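You operate a simulated robot arm through the tools that you are given. There is no shell and no other tool. Be economical: measure what you need, move in short steps, check, and stop when the job is done.

The job below is to be done with a simulated robot arm. You get a single attempt, and the scene is never put back.

Task
Wash the grime off the dirty plate with the white pad.
Fine: wet it in the water tub; pad back, lid shut. What is to be rubbed or washed off counts as gone when no trace of it is left.

The check looks at the end state, three seconds after you hand in, the way a careful person would. Anything else that was tipped, shoved, dropped, spilled or broken makes it a failure. Lids that push on must go on centred and level and be pressed home; caps that screw on are set level and turned clockwise until they are tight.

Robot
A 6-joint arm with a two-finger parallel gripper, fixed in place. Base frame: the origin is at the foot of the arm, x ahead of it, y to its left, z up; the work surface is at about z = 0. Units: cm, rad, N and s.
With the tool pointing down near the work surface it reaches from about 18 to 46 cm from the base axis. Its first joint turns from -1.222 to 1.222 rad. Payload 1.9 kg.
The tool frame sits at the grasp point between the pads (the TCP): z along the fingers, y along the line on which they close. The tips reach 2.3 cm beyond it. Largest opening 9.4 cm; finger width 3.8, thickness 1; the body of the gripper, 5.4 by 9.6 cm, starts 3.9 cm behind the TCP.
Orientation is that of the tool frame in the base frame, as a unit quaternion [w, x, y, z]. With the fingers straight down and closing along the base's y, the tool's x points along the base's -x, its y along +y and its z along -z.

Tools
- The arm moves only by the tool servo_tool. Its arguments are lists of equal length, an entry for each row: "travel": the shift along the tool's x, y, z in units of 50 mm (1.0 is 50 mm), a list of three; "dr": the turn, a rotation vector about the tool's x, y, z in units of 5 degrees (1.0 is 5 degrees), a list of three; "claw": the opening in per cent of the stroke, from 0 (shut) to 100 (fully open). In form: {"travel": [[dx, dy, dz], ...], "dr": [[rx, ry, rz], ...], "claw": [claw, ...]}. A call has 1 to 8 rows; each row shifts and turns the commanded pose from where the row before left it, along the tool's axes as they then stand. A call with a number of a shift or a turn outside -1 to 1 is refused whole. Rows are played at 5 a second. More than 5 cm and 0.15 rad between two rows, or a gripper value outside its range, and nothing of the call is played. Where a pose cannot be reached the arm comes as near as it can. A force on the tool above 40 N (or 10 N above the force at the start of the call, whichever is more), or a blocked arm, ends the call early, and 0.2 s more pass. The fingers move at their own pace (about 10.8 cm/s each) and stop on an object; they squeeze with about 29 N. The grip force told is the motor's: it shows also when the fingers shut on nothing. Time passes only in rows, and 0.2 s behind the last, so rows that do not move let the fingers close. The reply holds the time, the measured pose of the TCP, the force on the tool along the base axes, the opening and the grip force, in the units named above and with some noise, with the torque about the TCP (base axes, N m) and any sound that the robot's microphone picked up.
- Cameras (640 x 400 px; columns grow to the right, rows downward): "scene" is fixed at [4.29, 29.94, 43.59]; the picture's right is [-0.89, -0.46, 0.00], its down [-0.20, 0.38, -0.90] and it looks along [0.42, -0.80, -0.43] (base axes); focal length 329 px, centre (320, 200). "wrist" rides on the gripper at [8.6, 1.6, -7.5] in the tool frame; the picture's right is [-0.18, 0.98, 0.00], its down [-0.58, -0.11, -0.81] and it looks along [-0.79, -0.15, 0.59] (tool axes); focal length 243 px, centre (320, 200). There is no depth. A picture from a camera that has moved, and an enlarged one, comes with that camera's place and axes in the base frame and with its lens.
- camera(camera): a new picture of that camera. It takes no simulated time.
- zoom(camera, box): a new picture of the part [left, top, right, bottom] of that camera's present view, enlarged. It takes no simulated time.
- close_job(): hands the job in; it is judged then, once.

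Go step by step. Nothing tells you positions but the pictures and the camera data: compare them with the known pose of the tool, close in by small moves and look again before you grip or let go. The budget is 120 turns and 84 pictures, counting those below and the enlarged ones. Unless the task says otherwise, let go and move clear before handing in, and close with one line.

The tools are called after "Request:" as name(argument=value, ...) on one line, values as JSON. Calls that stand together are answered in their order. servo_tool: Moves the arm, as the interface text tells. Its arguments: {"type":"object","properties":{"travel":{"type":"array","items":{"type":"array","items":{"type":"number"}}},"dr":{"type":"array","items":{"type":"array","items":{"type":"number"}}},"claw":{"type":"array","items":{"type":"number"}}},"required":["travel","dr","claw"]} The other tools are called the same way: camera (camera) takes a picture; zoom (camera, box) takes an enlarged picture of a part of a camera's view; close_job () hands the job in.

At the start:

```text
time: 0.0
tool_pos: [23.19, -24.08, 34.2]
ee_rot: [0.001, 0.0, 1.0, 0.001]
ft_force: [0.4, 0.1, -0.7]
wrist_torque: [0.02, -0.01, 0.01]
finger_gap: 9.4
grip_force: 0.0
```

scene: 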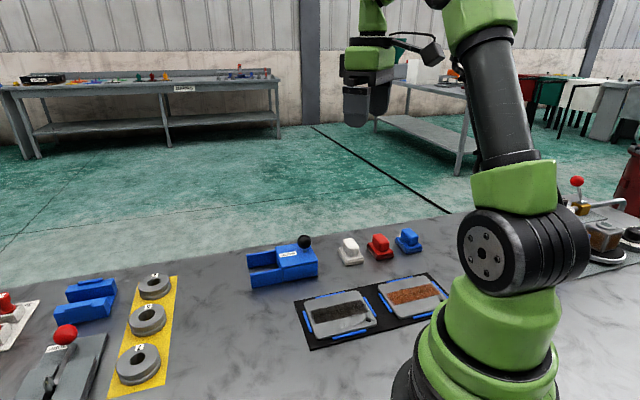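
wrist: 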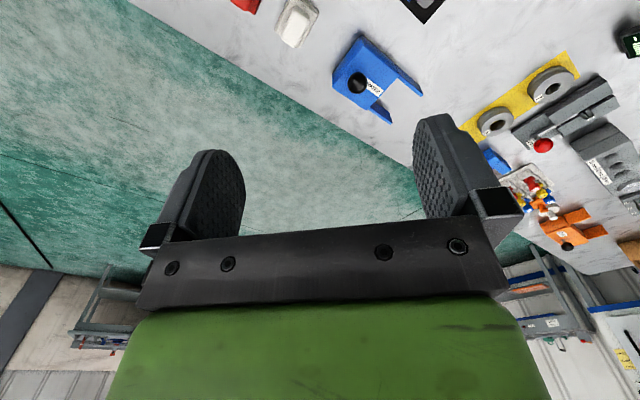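

I see pads (white, red, blue), a blue box with a label and black knob, and two plates on a black mat. I'll look closer before moving.

Request:
zoom(camera="scene", box=[220, 210, 460, 360])

Request:
zoom(camera="scene", box=[0, 250, 240, 400])

Request:
zoom(camera="wrist", box=[220, 0, 640, 260])

```text
2.67 times, centred on (340, 285) of scene
camera zoom: at [4.29, 29.94, 43.59], right [-0.89, -0.46, 0.0], down [-0.2, 0.38, -0.9], along [0.42, -0.8, -0.43], focal length 877 px, centre (267, -27)
```

zoom: 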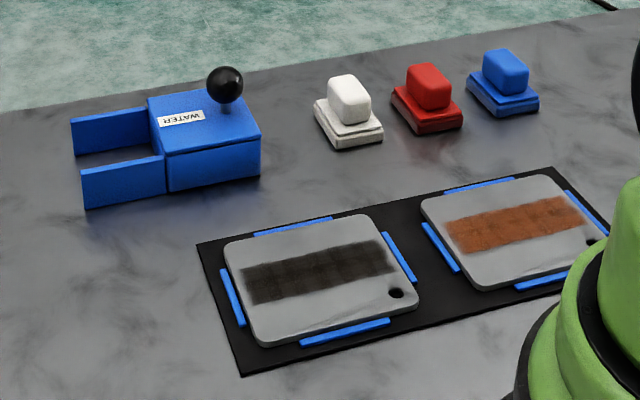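

```text
2.67 times, centred on (120, 325) of scene
camera zoom: at [4.29, 29.94, 43.59], right [-0.89, -0.46, 0.0], down [-0.2, 0.38, -0.9], along [0.42, -0.8, -0.43], focal length 877 px, centre (853, -133)
```

zoom: 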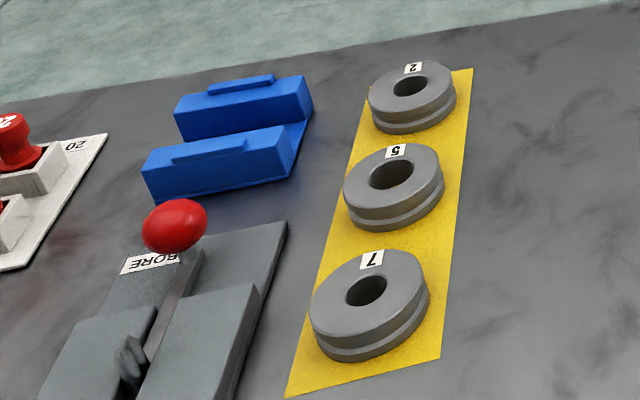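

```text
1.52 times, centred on (430, 130) of wrist
camera zoom: at [14.52, -22.58, 41.67], right [0.18, 0.98, 0.0], down [0.58, -0.11, 0.81], along [0.79, -0.15, -0.59], focal length 370 px, centre (152, 307)
```

zoom: 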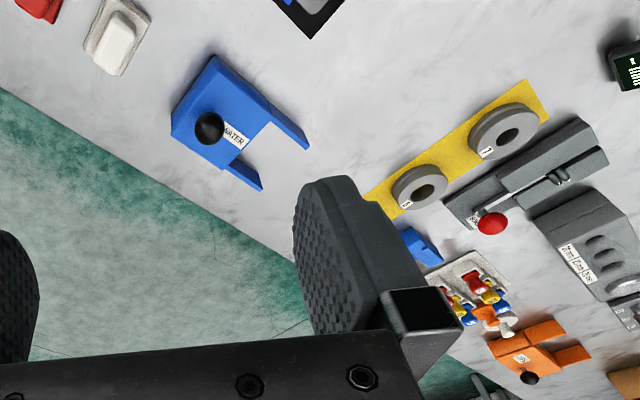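

The blue WATER tub seems to have a sliding lid with a black knob and rails; the white pad is near (26,-27), the black-grimed plate near (21.5,-10). I'll move to get a better wrist view.

Request:
servo_tool(travel=[[0.48, 0.4, 0.67], [0.48, 0.4, 0.67], [0.48, 0.4, 0.66], [0, 0, 0]], dr=[[0, 0, 0], [0, 0, 0], [0, 0, 0], [0, 0, 0]], claw=[100, 100, 100, 100])

Request:
camera(camera="wrist")

```text
time: 1.0
tool_pos: [15.94, -18.22, 24.24]
ee_rot: [0.001, 0.001, 1.0, 0.0]
ft_force: [0.5, 0.0, 0.4]
wrist_torque: [-0.02, -0.01, 0.02]
finger_gap: 9.42
grip_force: 0.1
```

```text
78 pictures are left
camera wrist: at [7.21, -16.64, 31.62], right [0.18, 0.98, 0.0], down [0.58, -0.11, 0.81], along [0.79, -0.15, -0.59], focal length 243 px, centre (320, 200)
```

wrist: 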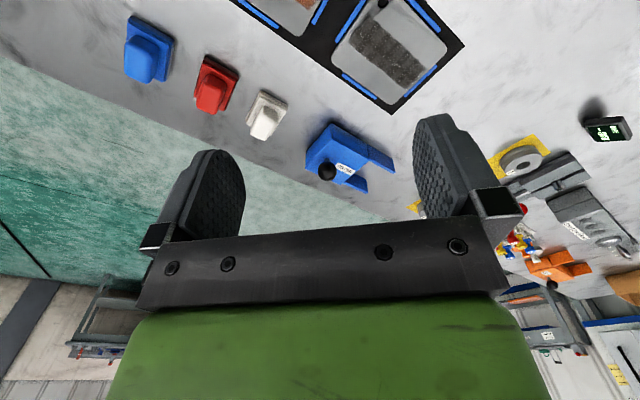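

A good overview; I'll zoom for geometry.

Request:
zoom(camera="wrist", box=[180, 0, 480, 200])

Request:
zoom(camera="wrist", box=[230, 70, 410, 200])

```text
2.00 times, centred on (330, 100) of wrist
camera zoom: at [7.21, -16.64, 31.62], right [0.18, 0.98, 0.0], down [0.58, -0.11, 0.81], along [0.79, -0.15, -0.59], focal length 485 px, centre (300, 400)
```

zoom: 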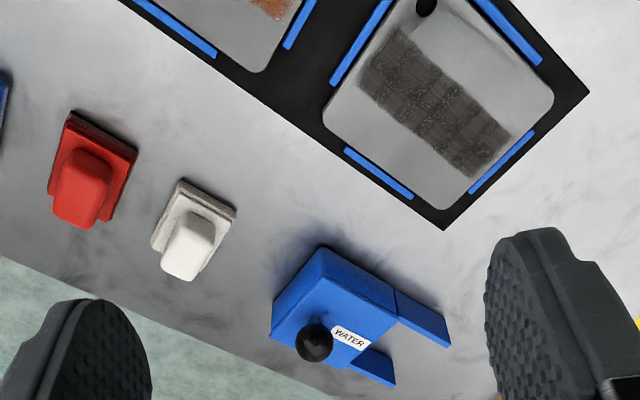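

```text
3.08 times, centred on (320, 135) of wrist
camera zoom: at [7.21, -16.64, 31.62], right [0.18, 0.98, 0.0], down [0.58, -0.11, 0.81], along [0.79, -0.15, -0.59], focal length 746 px, centre (320, 400)
```

zoom: 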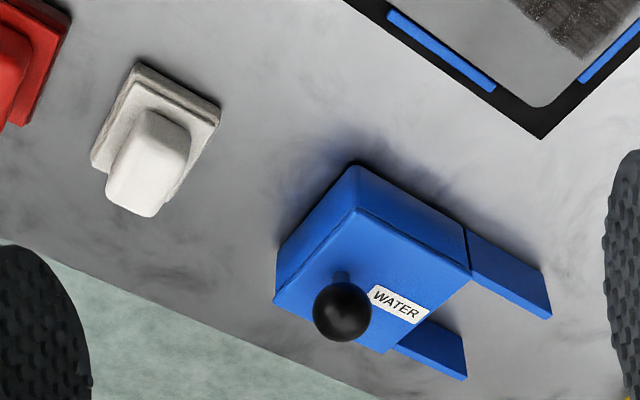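

The tub is ~7×7 cm, yawed 45°, knob near (34.4,-20.6,5.9), rails along (0.7,0.7). I'll yaw the tool 45° and hover over the knob.

Request:
servo_tool(travel=[[0, 0, 0], [0, 0, 0], [0, 0, 0], [0, 0, 0], [0, 0, 0], [0, 0, 0], [0, 0, 0], [0, 0, 0]], dr=[[0, 0, 1], [0, 0, 1], [0, 0, 1], [0, 0, 1], [0, 0, 1], [0, 0, 1], [0, 0, 1], [0, 0, 1]], claw=[100, 100, 100, 100, 100, 100, 100, 100])

Request:
servo_tool(travel=[[0, 0, 0], [-0.73, 0.56, 0.4], [-0.73, 0.56, 0.4], [-0.73, 0.56, 0.4], [-0.73, 0.56, 0.4], [0, 0, 0]], dr=[[0, 0, 1], [0, 0, 0], [0, 0, 0], [0, 0, 0], [0, 0, 0], [0, 0, 0]], claw=[100, 100, 100, 100, 100, 100])

Request:
camera(camera="wrist")

Request:
camera(camera="scene")

```text
time: 2.8
tool_pos: [15.98, -17.99, 24.3]
ee_rot: [0.0, 0.343, 0.939, 0.0]
ft_force: [0.5, -0.6, -0.3]
wrist_torque: [0.0, -0.03, 0.01]
finger_gap: 9.41
grip_force: 0.0
```

```text
refused: row 2 steps farther than a row can; nothing moved
```

```text
75 pictures are left
camera wrist: at [10.43, -11.36, 31.68], right [0.77, 0.63, 0.0], down [0.37, -0.46, 0.81], along [0.51, -0.62, -0.59], focal length 243 px, centre (320, 200)
```

wrist: 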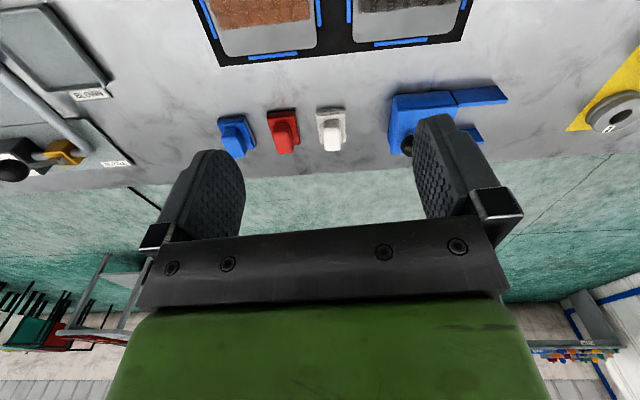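

```text
74 pictures are left
```

scene: 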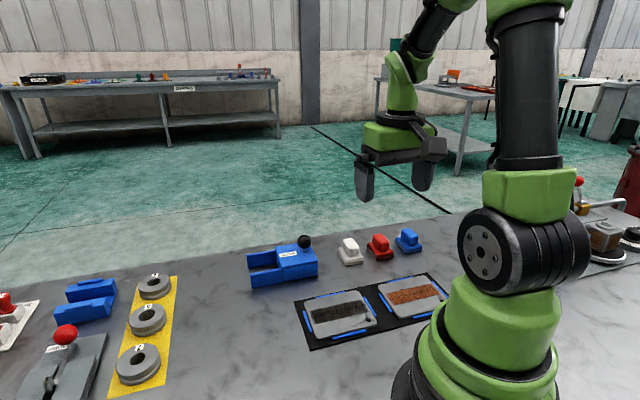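

Row step was slightly too long; the mat and tub axes confirm 45°. Repeating with more rows.

Request:
servo_tool(travel=[[0, 0, 0], [-0.59, 0.44, 0.33], [-0.59, 0.44, 0.33], [-0.59, 0.44, 0.33], [-0.59, 0.44, 0.33], [-0.58, 0.44, 0.33], [0, 0, 0]], dr=[[0, 0, 1], [0, 0, 0], [0, 0, 0], [0, 0, 0], [0, 0, 0], [0, 0, 0], [0, 0, 0]], claw=[100, 100, 100, 100, 100, 100, 100])

Request:
camera(camera="wrist")

```text
time: 4.4
tool_pos: [34.05, -20.58, 15.96]
ee_rot: [0.0, 0.383, 0.924, 0.0]
ft_force: [1.0, -0.2, 0.0]
wrist_torque: [0.01, 0.05, 0.0]
finger_gap: 9.39
grip_force: 0.1
```

```text
73 pictures are left
camera wrist: at [29.14, -13.47, 23.4], right [0.82, 0.57, 0.0], down [0.33, -0.49, 0.81], along [0.46, -0.66, -0.59], focal length 243 px, centre (320, 200)
```

wrist: 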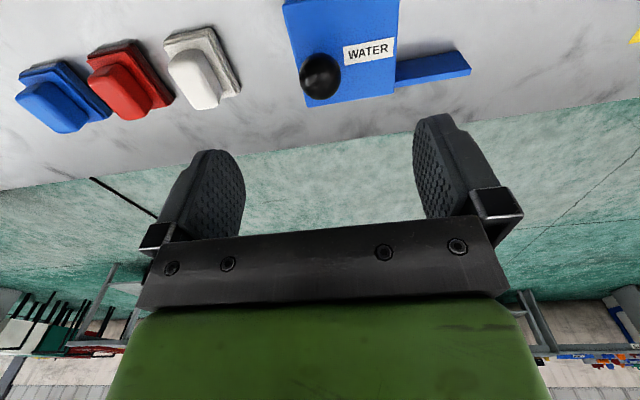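

Knob resolves to (34.3,-20.7), nearly under the TCP. Descend to z≈7 and close on it.

Request:
servo_tool(travel=[[-0.04, 0.014, 0.6], [0, 0, 0.6], [0, 0, 0.59], [0, 0, 0]], dr=[[0, 0, 0], [0, 0, 0], [0, 0, 0], [0, 0, 0]], claw=[100, 100, 100, 100])

Request:
camera(camera="wrist")

Request:
zoom(camera="scene", box=[220, 180, 380, 300])

```text
time: 5.4
tool_pos: [34.28, -20.8, 7.1]
ee_rot: [0.0, 0.383, 0.924, 0.001]
ft_force: [0.2, 0.2, -0.1]
wrist_torque: [0.02, -0.02, -0.02]
finger_gap: 9.4
grip_force: 0.0
```

```text
72 pictures are left
camera wrist: at [29.28, -13.6, 14.47], right [0.83, 0.56, 0.0], down [0.33, -0.49, 0.81], along [0.46, -0.67, -0.59], focal length 243 px, centre (320, 200)
```

wrist: 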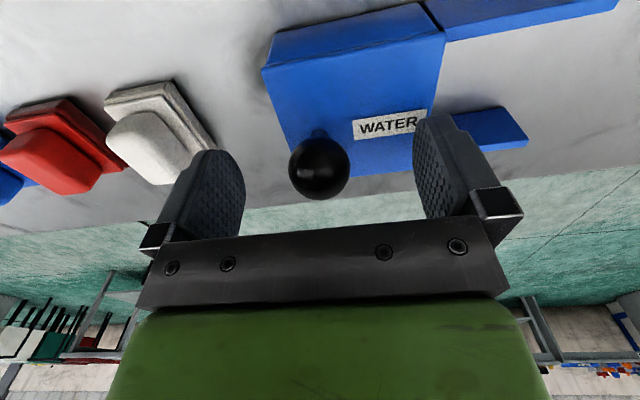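

```text
3.33 times, centred on (300, 240) of scene
camera zoom: at [4.29, 29.94, 43.59], right [-0.89, -0.46, 0.0], down [-0.2, 0.38, -0.9], along [0.42, -0.8, -0.43], focal length 1096 px, centre (387, 67)
```

zoom: 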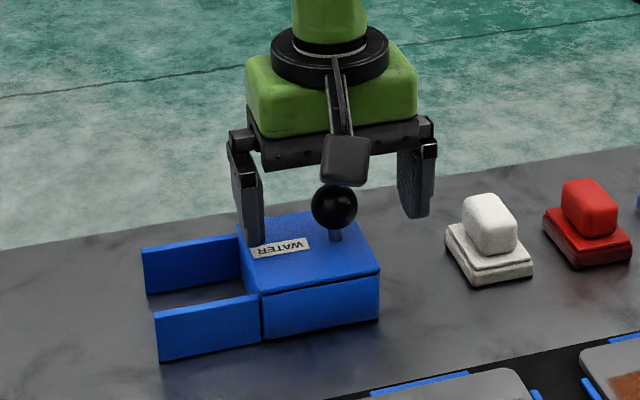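

Ball is centred between fingers at about z=6.1. Lower a touch and close.

Request:
servo_tool(travel=[[0, 0, 0.08], [0, 0, 0], [0, 0, 0], [0, 0, 0]], dr=[[0, 0, 0], [0, 0, 0], [0, 0, 0], [0, 0, 0]], claw=[100, 0, 0, 0])

Request:
servo_tool(travel=[[0, 0.1, 0], [0, 0.2, 0], [0, 0.2, 0], [0, 0, 0]], dr=[[0, 0, 0], [0, 0, 0], [0, 0, 0], [0, 0, 0]], claw=[0, 0, 0, 0])

Request:
zoom(camera="scene", box=[220, 180, 380, 300])

```text
time: 6.4
tool_pos: [34.23, -20.73, 6.65]
ee_rot: [-0.001, 0.383, 0.924, 0.0]
ft_force: [1.1, -0.8, -3.0]
wrist_torque: [-0.06, -0.08, 0.01]
finger_gap: 2.86
grip_force: 45.0
```

```text
time: 7.4
tool_pos: [36.18, -18.99, 6.72]
ee_rot: [-0.001, 0.383, 0.924, 0.0]
ft_force: [-1.8, 0.6, 1.0]
wrist_torque: [0.29, 0.29, -0.02]
finger_gap: 2.84
grip_force: 44.9
```

```text
3.33 times, centred on (300, 240) of scene
camera zoom: at [4.29, 29.94, 43.59], right [-0.89, -0.46, 0.0], down [-0.2, 0.38, -0.9], along [0.42, -0.8, -0.43], focal length 1096 px, centre (387, 67)
```

zoom: 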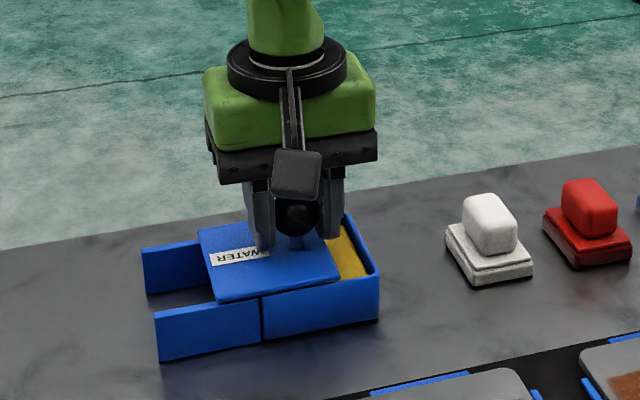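

The lid slides freely, revealing a yellow interior. Continue sliding about 5.5 cm more.

Request:
servo_tool(travel=[[0, 0.2, 0], [0, 0.2, 0], [0, 0.2, 0], [0, 0.2, 0], [0, 0.2, 0], [0, 0, 0]], dr=[[0, 0, 0], [0, 0, 0], [0, 0, 0], [0, 0, 0], [0, 0, 0], [0, 0, 0]], claw=[0, 0, 0, 0, 0, 0])

Request:
zoom(camera="scene", box=[220, 180, 380, 300])

```text
time: 8.8
tool_pos: [39.45, -15.61, 6.56]
ee_rot: [-0.003, 0.384, 0.923, -0.002]
ft_force: [-8.9, -2.4, 4.7]
wrist_torque: [-0.23, -0.11, 0.03]
finger_gap: 2.86
grip_force: 45.4
stopped in row 6: the force on the tool passed its limit at 40 N (the readings are from after the stop); the commanded pose is now the measured one
```

```text
3.33 times, centred on (300, 240) of scene
camera zoom: at [4.29, 29.94, 43.59], right [-0.89, -0.46, 0.0], down [-0.2, 0.38, -0.9], along [0.42, -0.8, -0.43], focal length 1096 px, centre (387, 67)
```

zoom: 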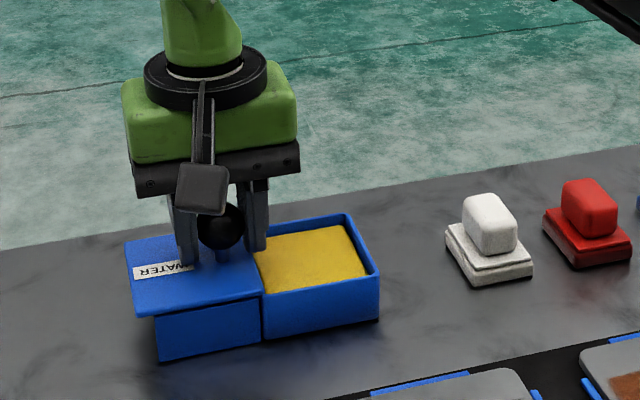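

Lid fully open (end stop), exposing a wet yellow sponge. Release, lift, and go over the white pad.

Request:
servo_tool(travel=[[0, 0, 0], [0, 0, 0], [0, 0, 0], [0, 0, -0.5], [0, 0, -0.7], [0, 0, -0.7], [0, 0, 0]], dr=[[0, 0, 0], [0, 0, 0], [0, 0, 0], [0, 0, 0], [0, 0, 0], [0, 0, 0], [0, 0, 0]], claw=[60, 60, 60, 60, 60, 60, 60])

Request:
servo_tool(travel=[[0.03, -0.9, 0], [0.03, -0.9, 0], [0.03, -0.9, 0], [0.04, -0.9, 0], [0, 0, 0]], dr=[[0, 0, 0], [0, 0, 0], [0, 0, 0], [0, 0, 0], [0, 0, 0]], claw=[100, 100, 100, 100, 100])

Request:
camera(camera="wrist")

Request:
camera(camera="scene")

```text
time: 10.4
tool_pos: [39.62, -15.3, 16.12]
ee_rot: [-0.003, 0.383, 0.924, -0.002]
ft_force: [0.3, 0.1, -0.3]
wrist_torque: [0.01, 0.03, -0.03]
finger_gap: 5.65
grip_force: 0.1
```

```text
time: 11.6
tool_pos: [26.21, -27.73, 16.29]
ee_rot: [-0.002, 0.384, 0.923, -0.001]
ft_force: [-0.1, -0.4, -0.7]
wrist_torque: [-0.01, 0.02, -0.03]
finger_gap: 9.39
grip_force: 0.1
```

```text
68 pictures are left
camera wrist: at [21.22, -20.69, 23.72], right [0.83, 0.56, 0.0], down [0.34, -0.49, 0.8], along [0.45, -0.67, -0.59], focal length 243 px, centre (320, 200)
```

wrist: 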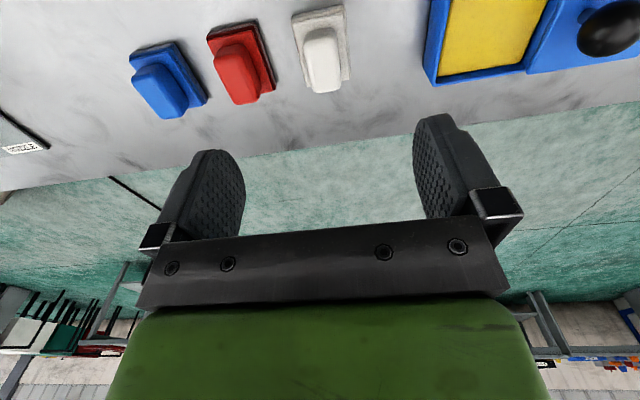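

```text
67 pictures are left
```

scene: 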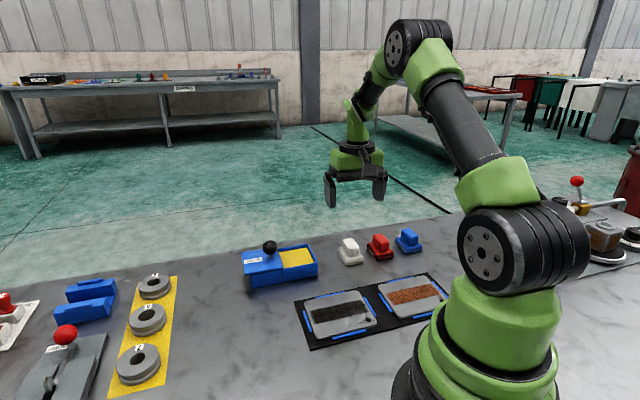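

Request:
zoom(camera="wrist", box=[200, 0, 440, 150])

Request:
zoom(camera="scene", box=[240, 220, 400, 320])

```text
2.67 times, centred on (320, 75) of wrist
camera zoom: at [21.22, -20.69, 23.72], right [0.83, 0.56, 0.0], down [0.34, -0.49, 0.8], along [0.45, -0.67, -0.59], focal length 647 px, centre (320, 533)
```

zoom: 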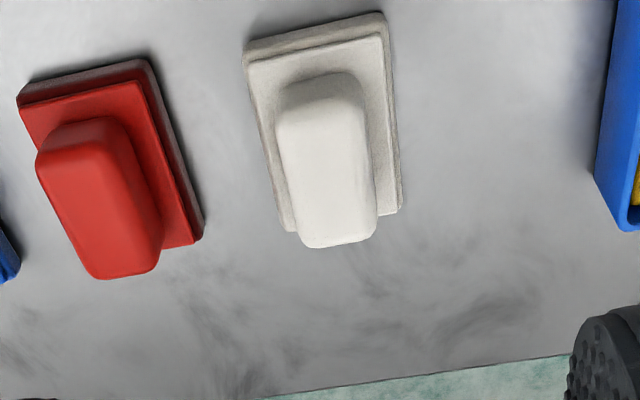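

```text
4.00 times, centred on (320, 270) of scene
camera zoom: at [4.29, 29.94, 43.59], right [-0.89, -0.46, 0.0], down [-0.2, 0.38, -0.9], along [0.42, -0.8, -0.43], focal length 1316 px, centre (320, -80)
```

zoom: 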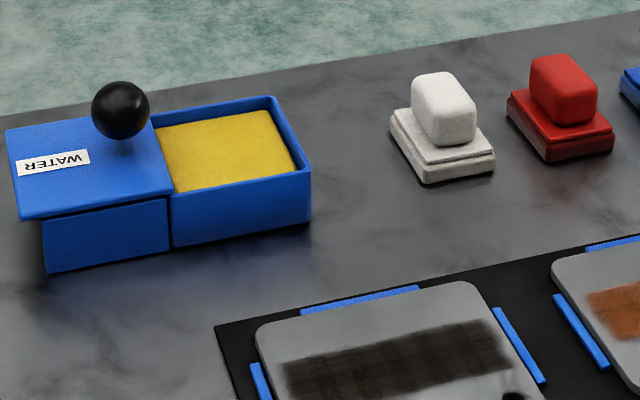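

White pad handle centre ≈ (26.6,-28.25), top z≈4, 45° aligned, base 3.9×5.2. Descend with 60% opening, then check.

Request:
servo_tool(travel=[[-0.12, -0.026, 0.6], [0, 0, 0.6], [0, 0, 0.6], [0, 0, 0.3], [0, 0, 0]], dr=[[0, 0, 0], [0, 0, 0], [0, 0, 0], [0, 0, 0], [0, 0, 0]], claw=[60, 60, 60, 60, 60])

Request:
camera(camera="wrist")

Request:
zoom(camera="scene", box=[280, 180, 440, 280])

```text
time: 12.8
tool_pos: [26.49, -28.29, 5.57]
ee_rot: [-0.002, 0.384, 0.923, -0.001]
ft_force: [-0.1, 0.2, 0.3]
wrist_torque: [-0.03, -0.03, 0.04]
finger_gap: 5.66
grip_force: 0.1
```

```text
64 pictures are left
camera wrist: at [21.55, -21.08, 13.04], right [0.83, 0.56, 0.0], down [0.34, -0.49, 0.81], along [0.45, -0.67, -0.59], focal length 243 px, centre (320, 200)
```

wrist: 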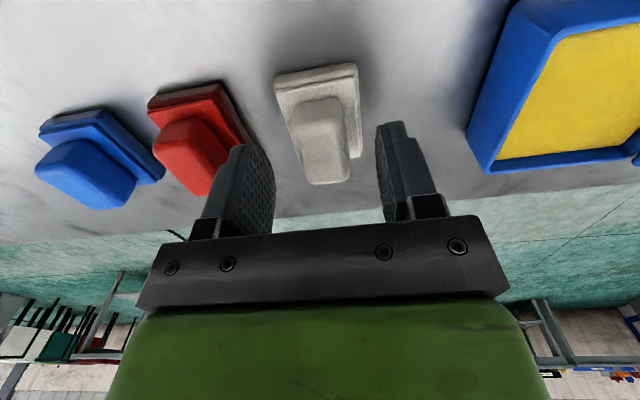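

```text
4.00 times, centred on (360, 230) of scene
camera zoom: at [4.29, 29.94, 43.59], right [-0.89, -0.46, 0.0], down [-0.2, 0.38, -0.9], along [0.42, -0.8, -0.43], focal length 1316 px, centre (160, 80)
```

zoom: 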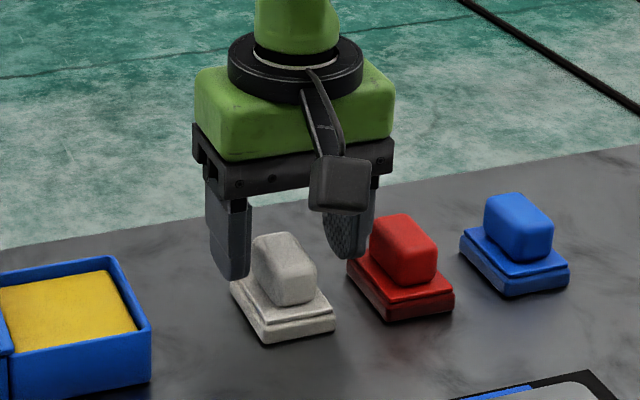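

Fingers straddle the handle well. Lower to z≈4.1 and grip.

Request:
servo_tool(travel=[[0, 0, 0.28], [0, 0, 0], [0, 0, 0], [0, 0, 0], [0, 0, 0]], dr=[[0, 0, 0], [0, 0, 0], [0, 0, 0], [0, 0, 0], [0, 0, 0]], claw=[60, 60, 0, 0, 0])

Request:
camera(camera="wrist")

Request:
zoom(camera="scene", box=[280, 180, 440, 280])

```text
time: 14.0
tool_pos: [26.59, -28.22, 4.27]
ee_rot: [-0.002, 0.383, 0.924, -0.002]
ft_force: [0.7, -1.1, 1.1]
wrist_torque: [0.03, -0.02, -0.03]
finger_gap: 2.54
grip_force: 28.6
```

```text
62 pictures are left
camera wrist: at [21.63, -21.1, 11.68], right [0.83, 0.56, 0.0], down [0.34, -0.49, 0.81], along [0.45, -0.67, -0.59], focal length 243 px, centre (320, 200)
```

wrist: 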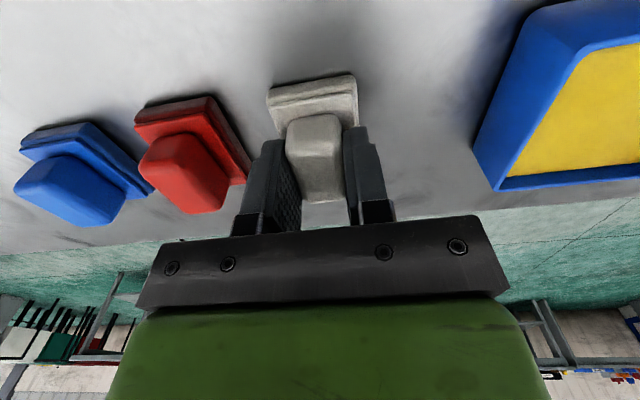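

```text
4.00 times, centred on (360, 230) of scene
camera zoom: at [4.29, 29.94, 43.59], right [-0.89, -0.46, 0.0], down [-0.2, 0.38, -0.9], along [0.42, -0.8, -0.43], focal length 1316 px, centre (160, 80)
```

zoom: 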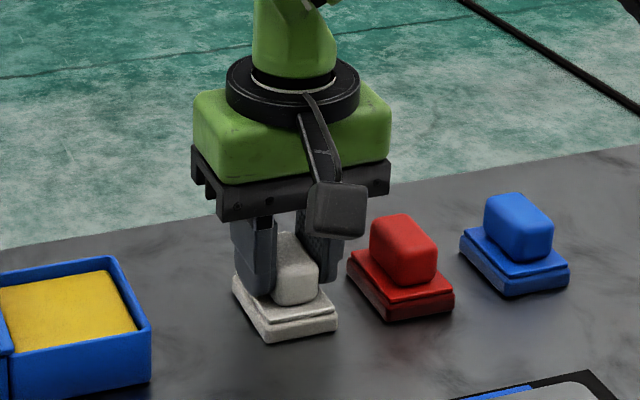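

Pad gripped (gap 2.54), pickup pose (26.59,-28.22,4.2). Lift and move over the sponge.

Request:
servo_tool(travel=[[0, 0, -0.3], [0, 0, -0.6], [0, 0, -0.7], [0.04, 0.6, 0], [0.04, 0.6, 0], [0.04, 0.6, 0], [0.04, 0.7, 0], [0, 0, 0]], dr=[[0, 0, 0], [0, 0, 0], [0, 0, 0], [0, 0, 0], [0, 0, 0], [0, 0, 0], [0, 0, 0], [0, 0, 0]], claw=[0, 0, 0, 0, 0, 0, 0, 0])

Request:
camera(camera="wrist")

Request:
zoom(camera="scene", box=[220, 180, 380, 300])

```text
time: 15.8
tool_pos: [35.0, -18.89, 12.21]
ee_rot: [-0.003, 0.383, 0.924, -0.001]
ft_force: [-0.5, 0.6, -0.6]
wrist_torque: [0.02, -0.01, 0.02]
finger_gap: 2.55
grip_force: 29.2
```

```text
60 pictures are left
camera wrist: at [30.02, -11.79, 19.77], right [0.83, 0.56, -0.01], down [0.34, -0.49, 0.8], along [0.45, -0.67, -0.59], focal length 243 px, centre (320, 200)
```

wrist: 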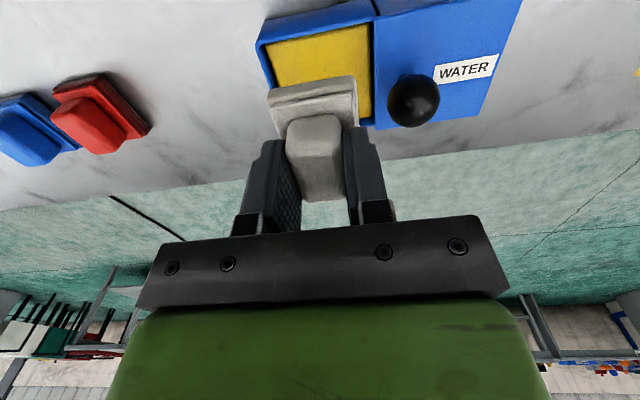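

```text
3.33 times, centred on (300, 240) of scene
camera zoom: at [4.29, 29.95, 43.59], right [-0.89, -0.46, 0.0], down [-0.2, 0.38, -0.9], along [0.42, -0.8, -0.43], focal length 1096 px, centre (387, 67)
```

zoom: 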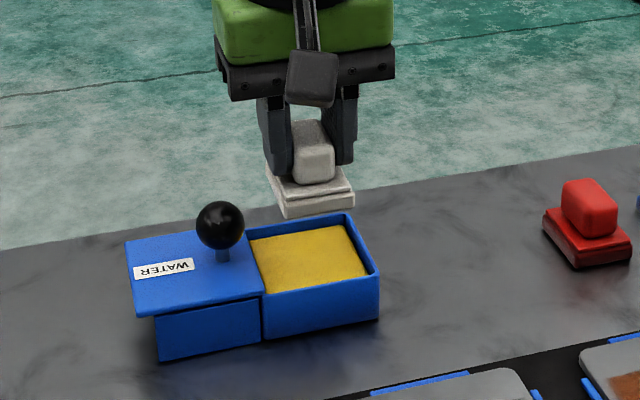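

Roughly above the tub centre. Descend to just above the rim and check alignment.

Request:
servo_tool(travel=[[0, 0.03, 0.35], [0, 0, 0.35], [0, 0, 0]], dr=[[0, 0, 0], [0, 0, 0], [0, 0, 0]], claw=[0, 0, 0])

Request:
zoom(camera="wrist", box=[200, 0, 480, 200])

Request:
zoom(camera="scene", box=[230, 210, 350, 300])

```text
time: 16.6
tool_pos: [34.94, -18.86, 8.71]
ee_rot: [-0.002, 0.383, 0.924, -0.001]
ft_force: [-0.6, -0.4, -0.6]
wrist_torque: [0.01, 0.0, 0.01]
finger_gap: 2.53
grip_force: 29.1
```

```text
2.00 times, centred on (340, 100) of wrist
camera zoom: at [30.03, -11.78, 16.16], right [0.83, 0.56, -0.01], down [0.34, -0.49, 0.8], along [0.45, -0.67, -0.59], focal length 485 px, centre (280, 400)
```

zoom: 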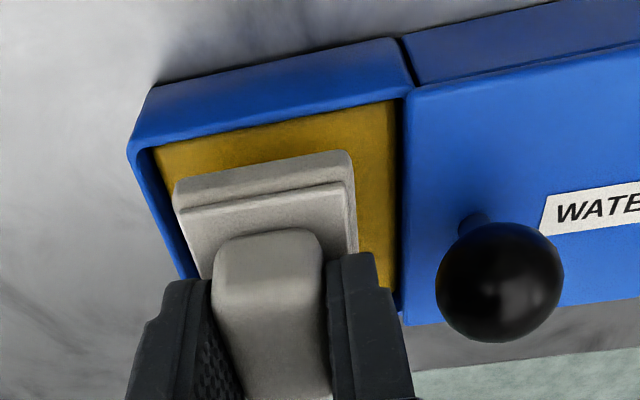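

```text
4.44 times, centred on (290, 255) of scene
camera zoom: at [4.29, 29.94, 43.59], right [-0.89, -0.46, 0.0], down [-0.2, 0.38, -0.9], along [0.42, -0.8, -0.43], focal length 1462 px, centre (453, -44)
```

zoom: 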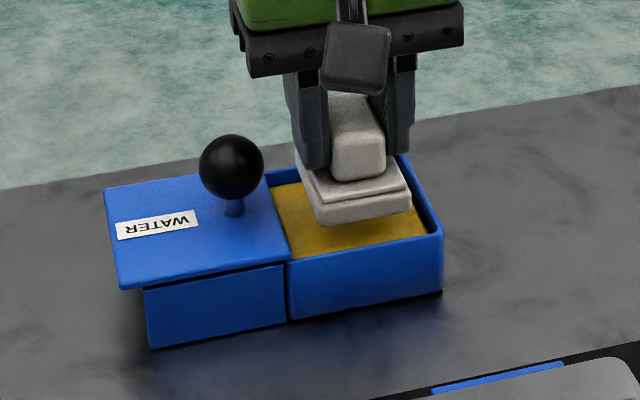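

Perpendicular alignment is centred; shift +0.7 cm along the rails, then lower onto the sponge gently.

Request:
servo_tool(travel=[[0, 0.14, 0], [0, 0, 0.1], [0, 0, 0.1], [0, 0, 0.06], [0, 0, 0]], dr=[[0, 0, 0], [0, 0, 0], [0, 0, 0], [0, 0, 0], [0, 0, 0]], claw=[0, 0, 0, 0, 0])

Request:
zoom(camera="scene", box=[230, 210, 350, 300])

Request:
zoom(camera="wrist", box=[200, 0, 480, 200])

```text
time: 17.8
tool_pos: [35.39, -18.42, 7.49]
ee_rot: [-0.003, 0.383, 0.924, -0.001]
ft_force: [-1.0, 0.2, -0.3]
wrist_torque: [0.03, 0.03, 0.0]
finger_gap: 2.53
grip_force: 28.5
```

```text
4.44 times, centred on (290, 255) of scene
camera zoom: at [4.29, 29.94, 43.59], right [-0.89, -0.46, 0.0], down [-0.2, 0.38, -0.9], along [0.42, -0.8, -0.43], focal length 1462 px, centre (453, -44)
```

zoom: 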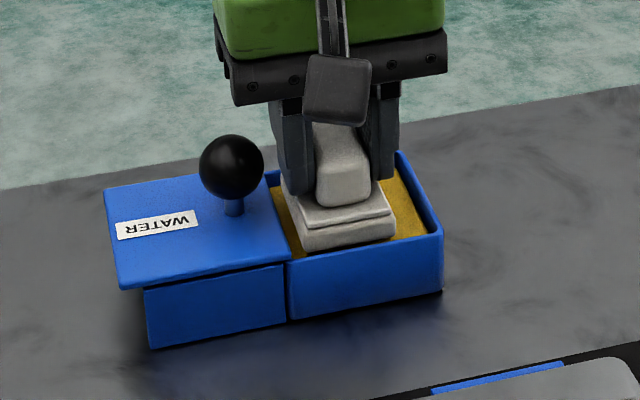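

```text
2.00 times, centred on (340, 100) of wrist
camera zoom: at [30.59, -11.29, 14.88], right [0.83, 0.56, 0.0], down [0.34, -0.49, 0.8], along [0.45, -0.67, -0.59], focal length 485 px, centre (280, 400)
```

zoom: 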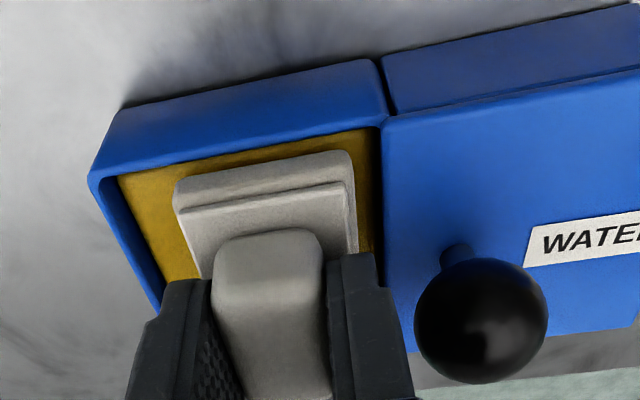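

Slightly over-shifted; back 0.3 cm and keep lowering in small steps.

Request:
servo_tool(travel=[[0, -0.06, 0], [0, 0, 0.06], [0, 0, 0.04], [0, 0, 0.04], [0, 0, 0]], dr=[[0, 0, 0], [0, 0, 0], [0, 0, 0], [0, 0, 0], [0, 0, 0]], claw=[0, 0, 0, 0, 0])

Request:
zoom(camera="scene", box=[230, 210, 350, 300])

```text
time: 19.0
tool_pos: [35.4, -18.63, 6.73]
ee_rot: [0.0, 0.384, 0.924, -0.001]
ft_force: [-3.0, -4.7, 23.7]
wrist_torque: [-0.07, -0.01, -0.01]
finger_gap: 2.52
grip_force: 28.7
```

```text
4.44 times, centred on (290, 255) of scene
camera zoom: at [4.28, 29.95, 43.59], right [-0.89, -0.46, 0.0], down [-0.2, 0.38, -0.9], along [0.42, -0.8, -0.43], focal length 1462 px, centre (453, -44)
```

zoom: 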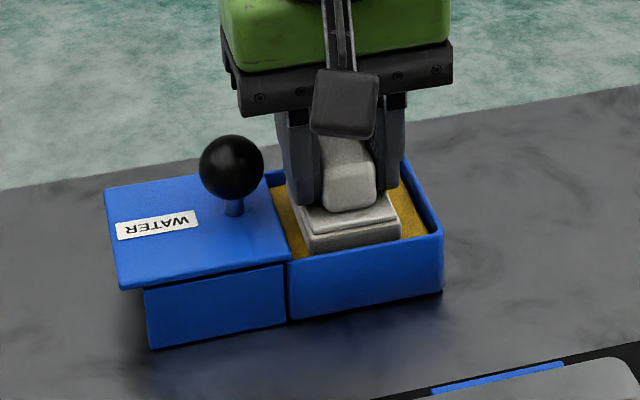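

The pad darkened where it touches – it's wet. Dwell briefly, lift, and move over the black-grimed plate (≈(21,-11)).

Request:
servo_tool(travel=[[0, 0, 0], [0, 0, 0], [0, 0, 0], [0, 0, -0.3], [0, 0, -0.6], [0, 0, -0.7], [0, 0, 0]], dr=[[0, 0, 0], [0, 0, 0], [0, 0, 0], [0, 0, 0], [0, 0, 0], [0, 0, 0], [0, 0, 0]], claw=[0, 0, 0, 0, 0, 0, 0])

Request:
servo_tool(travel=[[0.62, -0.2, 0], [0.62, -0.2, 0], [0.62, -0.2, 0], [0.62, -0.2, 0], [0.62, -0.2, 0], [0, 0, 0]], dr=[[0, 0, 0], [0, 0, 0], [0, 0, 0], [0, 0, 0], [0, 0, 0], [0, 0, 0]], claw=[0, 0, 0, 0, 0, 0])

Request:
camera(camera="wrist")

Request:
zoom(camera="scene", box=[220, 200, 460, 360])

```text
time: 20.6
tool_pos: [35.27, -18.73, 14.76]
ee_rot: [-0.002, 0.384, 0.923, -0.002]
ft_force: [0.0, 0.6, -0.5]
wrist_torque: [-0.03, -0.03, 0.01]
finger_gap: 2.53
grip_force: 28.9
```

```text
time: 22.0
tool_pos: [20.86, -11.08, 14.72]
ee_rot: [-0.003, 0.384, 0.923, -0.001]
ft_force: [-0.4, -0.6, -1.4]
wrist_torque: [-0.01, -0.01, 0.01]
finger_gap: 2.53
grip_force: 29.1
```

```text
53 pictures are left
camera wrist: at [16.0, -3.97, 22.2], right [0.83, 0.56, 0.0], down [0.34, -0.49, 0.81], along [0.45, -0.67, -0.59], focal length 243 px, centre (320, 200)
```

wrist: 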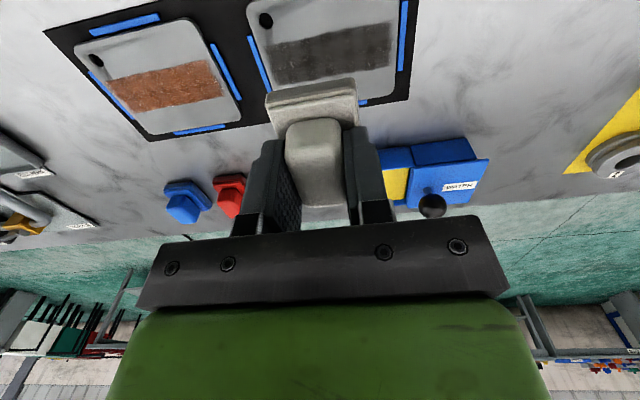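

```text
2.50 times, centred on (340, 280) of scene
camera zoom: at [4.29, 29.95, 43.59], right [-0.89, -0.46, 0.0], down [-0.2, 0.38, -0.9], along [0.42, -0.8, -0.43], focal length 822 px, centre (270, 0)
```

zoom: 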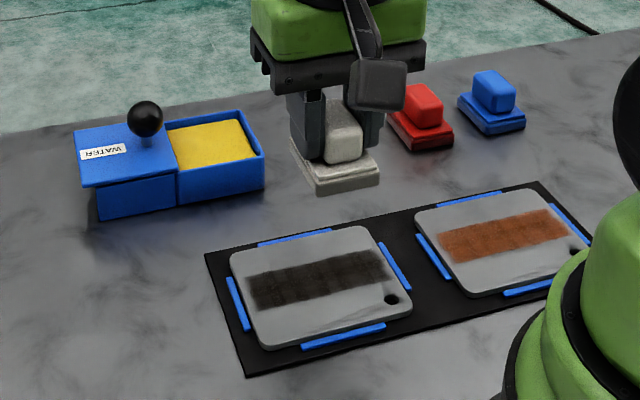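

Strip spans s≈2.5–12.1 along the diagonal, p≈21.4–24.6; the pad's 5.2 cm width covers it. Descend near the plate and check.

Request:
servo_tool(travel=[[-0.085, 0.07, 0.6], [0, 0, 0.6], [0, 0, 0.4], [0, 0, 0]], dr=[[0, 0, 0], [0, 0, 0], [0, 0, 0], [0, 0, 0]], claw=[0, 0, 0, 0])

Request:
camera(camera="wrist")

Request:
zoom(camera="scene", box=[260, 230, 420, 350])

```text
time: 23.0
tool_pos: [21.33, -11.16, 6.95]
ee_rot: [-0.002, 0.383, 0.924, -0.001]
ft_force: [0.1, 0.5, -1.5]
wrist_torque: [-0.03, 0.0, 0.0]
finger_gap: 2.54
grip_force: 28.7
```

```text
51 pictures are left
camera wrist: at [16.5, -4.02, 14.26], right [0.83, 0.56, 0.0], down [0.34, -0.49, 0.8], along [0.45, -0.67, -0.59], focal length 243 px, centre (320, 200)
```

wrist: 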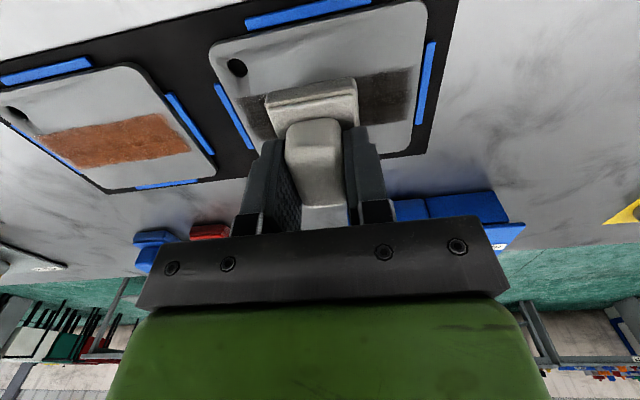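

```text
3.33 times, centred on (340, 290) of scene
camera zoom: at [4.29, 29.94, 43.59], right [-0.89, -0.46, 0.0], down [-0.2, 0.38, -0.9], along [0.42, -0.8, -0.43], focal length 1096 px, centre (253, -100)
```

zoom: 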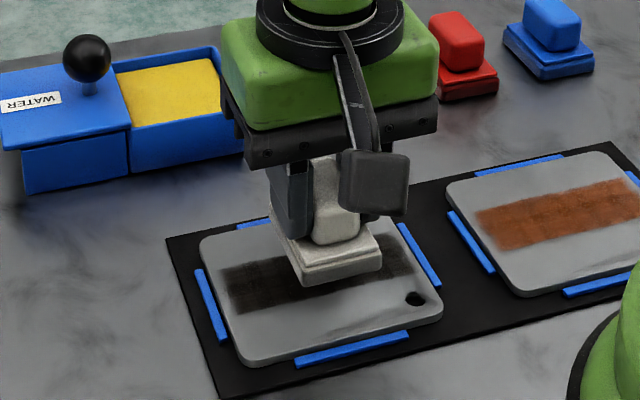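

Alignment is good; shift slightly inward and lower until light contact.

Request:
servo_tool(travel=[[0.05, 0, 0.15], [0, 0, 0.1], [0, 0, 0.05], [0, 0, 0]], dr=[[0, 0, 0], [0, 0, 0], [0, 0, 0], [0, 0, 0]], claw=[0, 0, 0, 0])

```text
time: 24.0
tool_pos: [21.23, -11.05, 5.33]
ee_rot: [-0.002, 0.383, 0.924, -0.001]
ft_force: [-0.5, 0.8, -0.8]
wrist_torque: [-0.01, 0.0, -0.02]
finger_gap: 2.52
grip_force: 29.4
```

Request:
servo_tool(travel=[[0, 0, 0.04], [0, 0, 0.03], [0, 0, 0.03], [0, 0, 0]], dr=[[0, 0, 0], [0, 0, 0], [0, 0, 0], [0, 0, 0]], claw=[0, 0, 0, 0])

Request:
zoom(camera="scene", box=[260, 230, 420, 350])

```text
time: 25.0
tool_pos: [21.21, -11.04, 4.92]
ee_rot: [-0.003, 0.383, 0.924, 0.0]
ft_force: [0.1, 0.6, 0.3]
wrist_torque: [-0.02, -0.01, 0.03]
finger_gap: 2.53
grip_force: 28.8
```

```text
3.33 times, centred on (340, 290) of scene
camera zoom: at [4.29, 29.94, 43.59], right [-0.89, -0.46, 0.0], down [-0.2, 0.38, -0.9], along [0.42, -0.8, -0.43], focal length 1096 px, centre (253, -100)
```

zoom: 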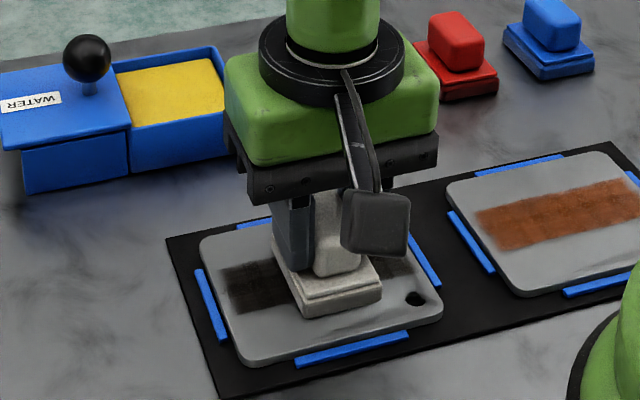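

Request:
servo_tool(travel=[[0, 0, 0.02], [0, 0, 0.02], [0, 0, 0]], dr=[[0, 0, 0], [0, 0, 0], [0, 0, 0]], claw=[0, 0, 0])

Request:
servo_tool(travel=[[0, 0, 0.02], [0, 0, 0.0]], dr=[[0, 0, 0], [0, 0, 0]], claw=[0, 0])

```text
time: 25.6
tool_pos: [21.24, -11.04, 4.82]
ee_rot: [-0.003, 0.384, 0.923, -0.001]
ft_force: [-2.7, 2.4, 13.2]
wrist_torque: [-0.08, -0.22, 0.0]
finger_gap: 2.53
grip_force: 29.4
stopped in row 3: the force on the tool passed its limit at 45 N (the readings are from after the stop); the commanded pose is now the measured one
```

```text
time: 26.0
tool_pos: [21.35, -11.16, 4.71]
ee_rot: [-0.003, 0.384, 0.923, -0.001]
ft_force: [-2.2, 1.2, 13.9]
wrist_torque: [-0.07, -0.2, 0.0]
finger_gap: 2.51
grip_force: 28.9
stopped in row 1: the force on the tool passed its limit at 47 N (the readings are from after the stop); the commanded pose is now the measured one
```

Contact at about z=4.8 with ~14 N. Start scrubbing along the strip with small steps.

Request:
servo_tool(travel=[[0, -0.08, 0], [0, -0.1, 0], [0, -0.1, 0], [0, -0.1, 0], [0, -0.1, 0], [0, -0.1, 0], [0, -0.06, 0], [0, 0, 0]], dr=[[0, 0, 0], [0, 0, 0], [0, 0, 0], [0, 0, 0], [0, 0, 0], [0, 0, 0], [0, 0, 0], [0, 0, 0]], claw=[0, 0, 0, 0, 0, 0, 0, 0])

Request:
zoom(camera="scene", box=[260, 230, 420, 350])

```text
time: 27.8
tool_pos: [19.03, -13.28, 4.75]
ee_rot: [-0.005, 0.385, 0.923, -0.001]
ft_force: [2.5, -0.1, 9.9]
wrist_torque: [-0.18, -0.3, 0.09]
finger_gap: 2.56
grip_force: 29.2
```

```text
3.33 times, centred on (340, 290) of scene
camera zoom: at [4.29, 29.94, 43.59], right [-0.89, -0.46, 0.0], down [-0.2, 0.38, -0.9], along [0.42, -0.8, -0.43], focal length 1096 px, centre (253, -100)
```

zoom: 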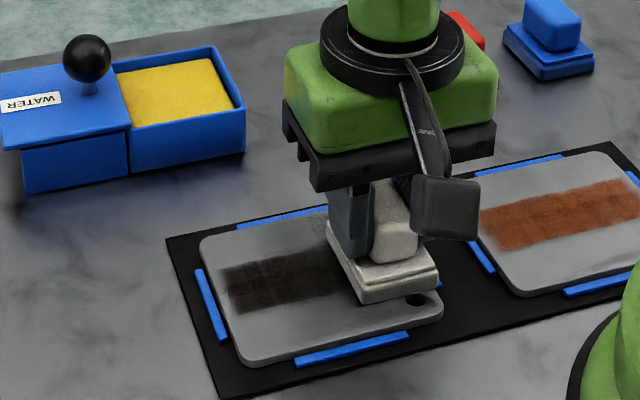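

First half stroke done, little change visible. Stroke the full length the other way.

Request:
servo_tool(travel=[[0, 0.12, 0], [0, 0.2, 0], [0, 0.2, 0], [0, 0.2, 0], [0, 0.2, 0], [0, 0.2, 0], [0, 0.2, 0], [0, 0, 0]], dr=[[0, 0, 0], [0, 0, 0], [0, 0, 0], [0, 0, 0], [0, 0, 0], [0, 0, 0], [0, 0, 0], [0, 0, 0]], claw=[0, 0, 0, 0, 0, 0, 0, 0])

Request:
zoom(camera="scene", box=[260, 230, 420, 350])

```text
time: 28.5
tool_pos: [20.51, -11.87, 4.75]
ee_rot: [-0.004, 0.385, 0.923, -0.001]
ft_force: [-0.1, 3.1, 12.4]
wrist_torque: [0.13, -0.18, 0.04]
finger_gap: 2.51
grip_force: 28.7
stopped in row 3: the force on the tool passed its limit at 43 N (the readings are from after the stop); the commanded pose is now the measured one
```

```text
3.33 times, centred on (340, 290) of scene
camera zoom: at [4.29, 29.95, 43.59], right [-0.89, -0.46, 0.0], down [-0.2, 0.38, -0.9], along [0.42, -0.8, -0.43], focal length 1096 px, centre (253, -100)
```

zoom: 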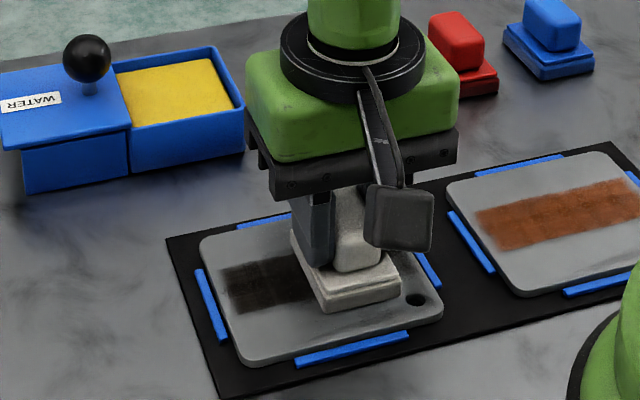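

Seems fading slightly. Continue with slower steps.

Request:
servo_tool(travel=[[0, 0.08, -0.002], [0, 0.12, 0], [0, 0.12, 0], [0, 0.12, 0], [0, 0.12, 0], [0, 0.12, 0], [0, 0.12, 0], [0, 0, 0]], dr=[[0, 0, 0], [0, 0, 0], [0, 0, 0], [0, 0, 0], [0, 0, 0], [0, 0, 0], [0, 0, 0], [0, 0, 0]], claw=[0, 0, 0, 0, 0, 0, 0, 0])

Request:
zoom(camera="scene", box=[260, 230, 420, 350])

```text
time: 29.4
tool_pos: [21.76, -10.7, 4.74]
ee_rot: [-0.001, 0.386, 0.922, 0.0]
ft_force: [-2.0, -0.1, 12.8]
wrist_torque: [0.09, -0.01, -0.01]
finger_gap: 2.52
grip_force: 28.9
stopped in row 4: the force on the tool passed its limit at 42 N (the readings are from after the stop); the commanded pose is now the measured one
```

```text
3.33 times, centred on (340, 290) of scene
camera zoom: at [4.29, 29.95, 43.59], right [-0.89, -0.46, 0.0], down [-0.2, 0.38, -0.9], along [0.42, -0.8, -0.43], focal length 1096 px, centre (253, -100)
```

zoom: 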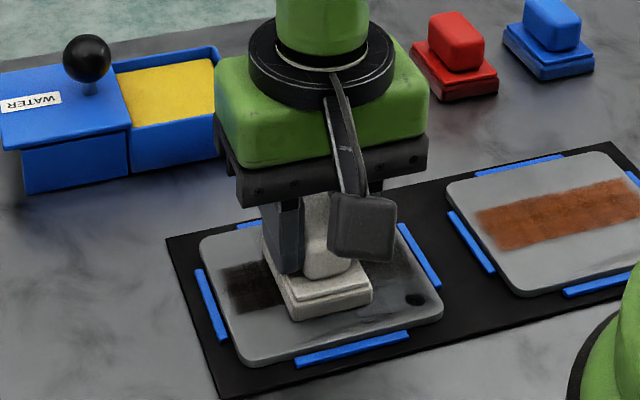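

It's cleaning. Ease the pressure slightly and continue.

Request:
servo_tool(travel=[[0, 0.05, -0.005], [0, 0.12, 0], [0, 0.12, 0], [0, 0.12, 0], [0, 0.12, 0], [0, 0.12, 0], [0, 0.06, 0], [0, 0, 0]], dr=[[0, 0, 0], [0, 0, 0], [0, 0, 0], [0, 0, 0], [0, 0, 0], [0, 0, 0], [0, 0, 0], [0, 0, 0]], claw=[0, 0, 0, 0, 0, 0, 0, 0])

Request:
zoom(camera="scene", box=[260, 230, 420, 350])

```text
time: 31.2
tool_pos: [24.1, -8.33, 4.79]
ee_rot: [-0.002, 0.386, 0.923, 0.001]
ft_force: [-0.4, 0.3, -0.4]
wrist_torque: [-0.02, 0.02, 0.01]
finger_gap: 2.51
grip_force: 29.2
```

```text
3.33 times, centred on (340, 290) of scene
camera zoom: at [4.29, 29.94, 43.59], right [-0.89, -0.46, 0.0], down [-0.2, 0.38, -0.9], along [0.42, -0.8, -0.43], focal length 1096 px, centre (253, -100)
```

zoom: 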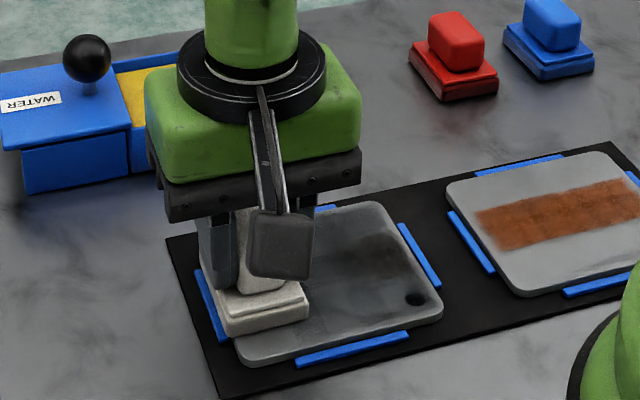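

Contact lost by a hair at this end. Press slightly and stroke back.

Request:
servo_tool(travel=[[0, -0.02, 0.006], [0, -0.04, 0.006], [0, 0, 0]], dr=[[0, 0, 0], [0, 0, 0], [0, 0, 0]], claw=[0, 0, 0])

```text
time: 31.9
tool_pos: [24.05, -8.5, 4.66]
ee_rot: [0.0, 0.387, 0.922, 0.001]
ft_force: [-1.7, 1.3, 13.1]
wrist_torque: [0.13, 0.33, -0.01]
finger_gap: 2.53
grip_force: 29.2
stopped in row 3: the force on the tool passed its limit at 41 N (the readings are from after the stop); the commanded pose is now the measured one
```

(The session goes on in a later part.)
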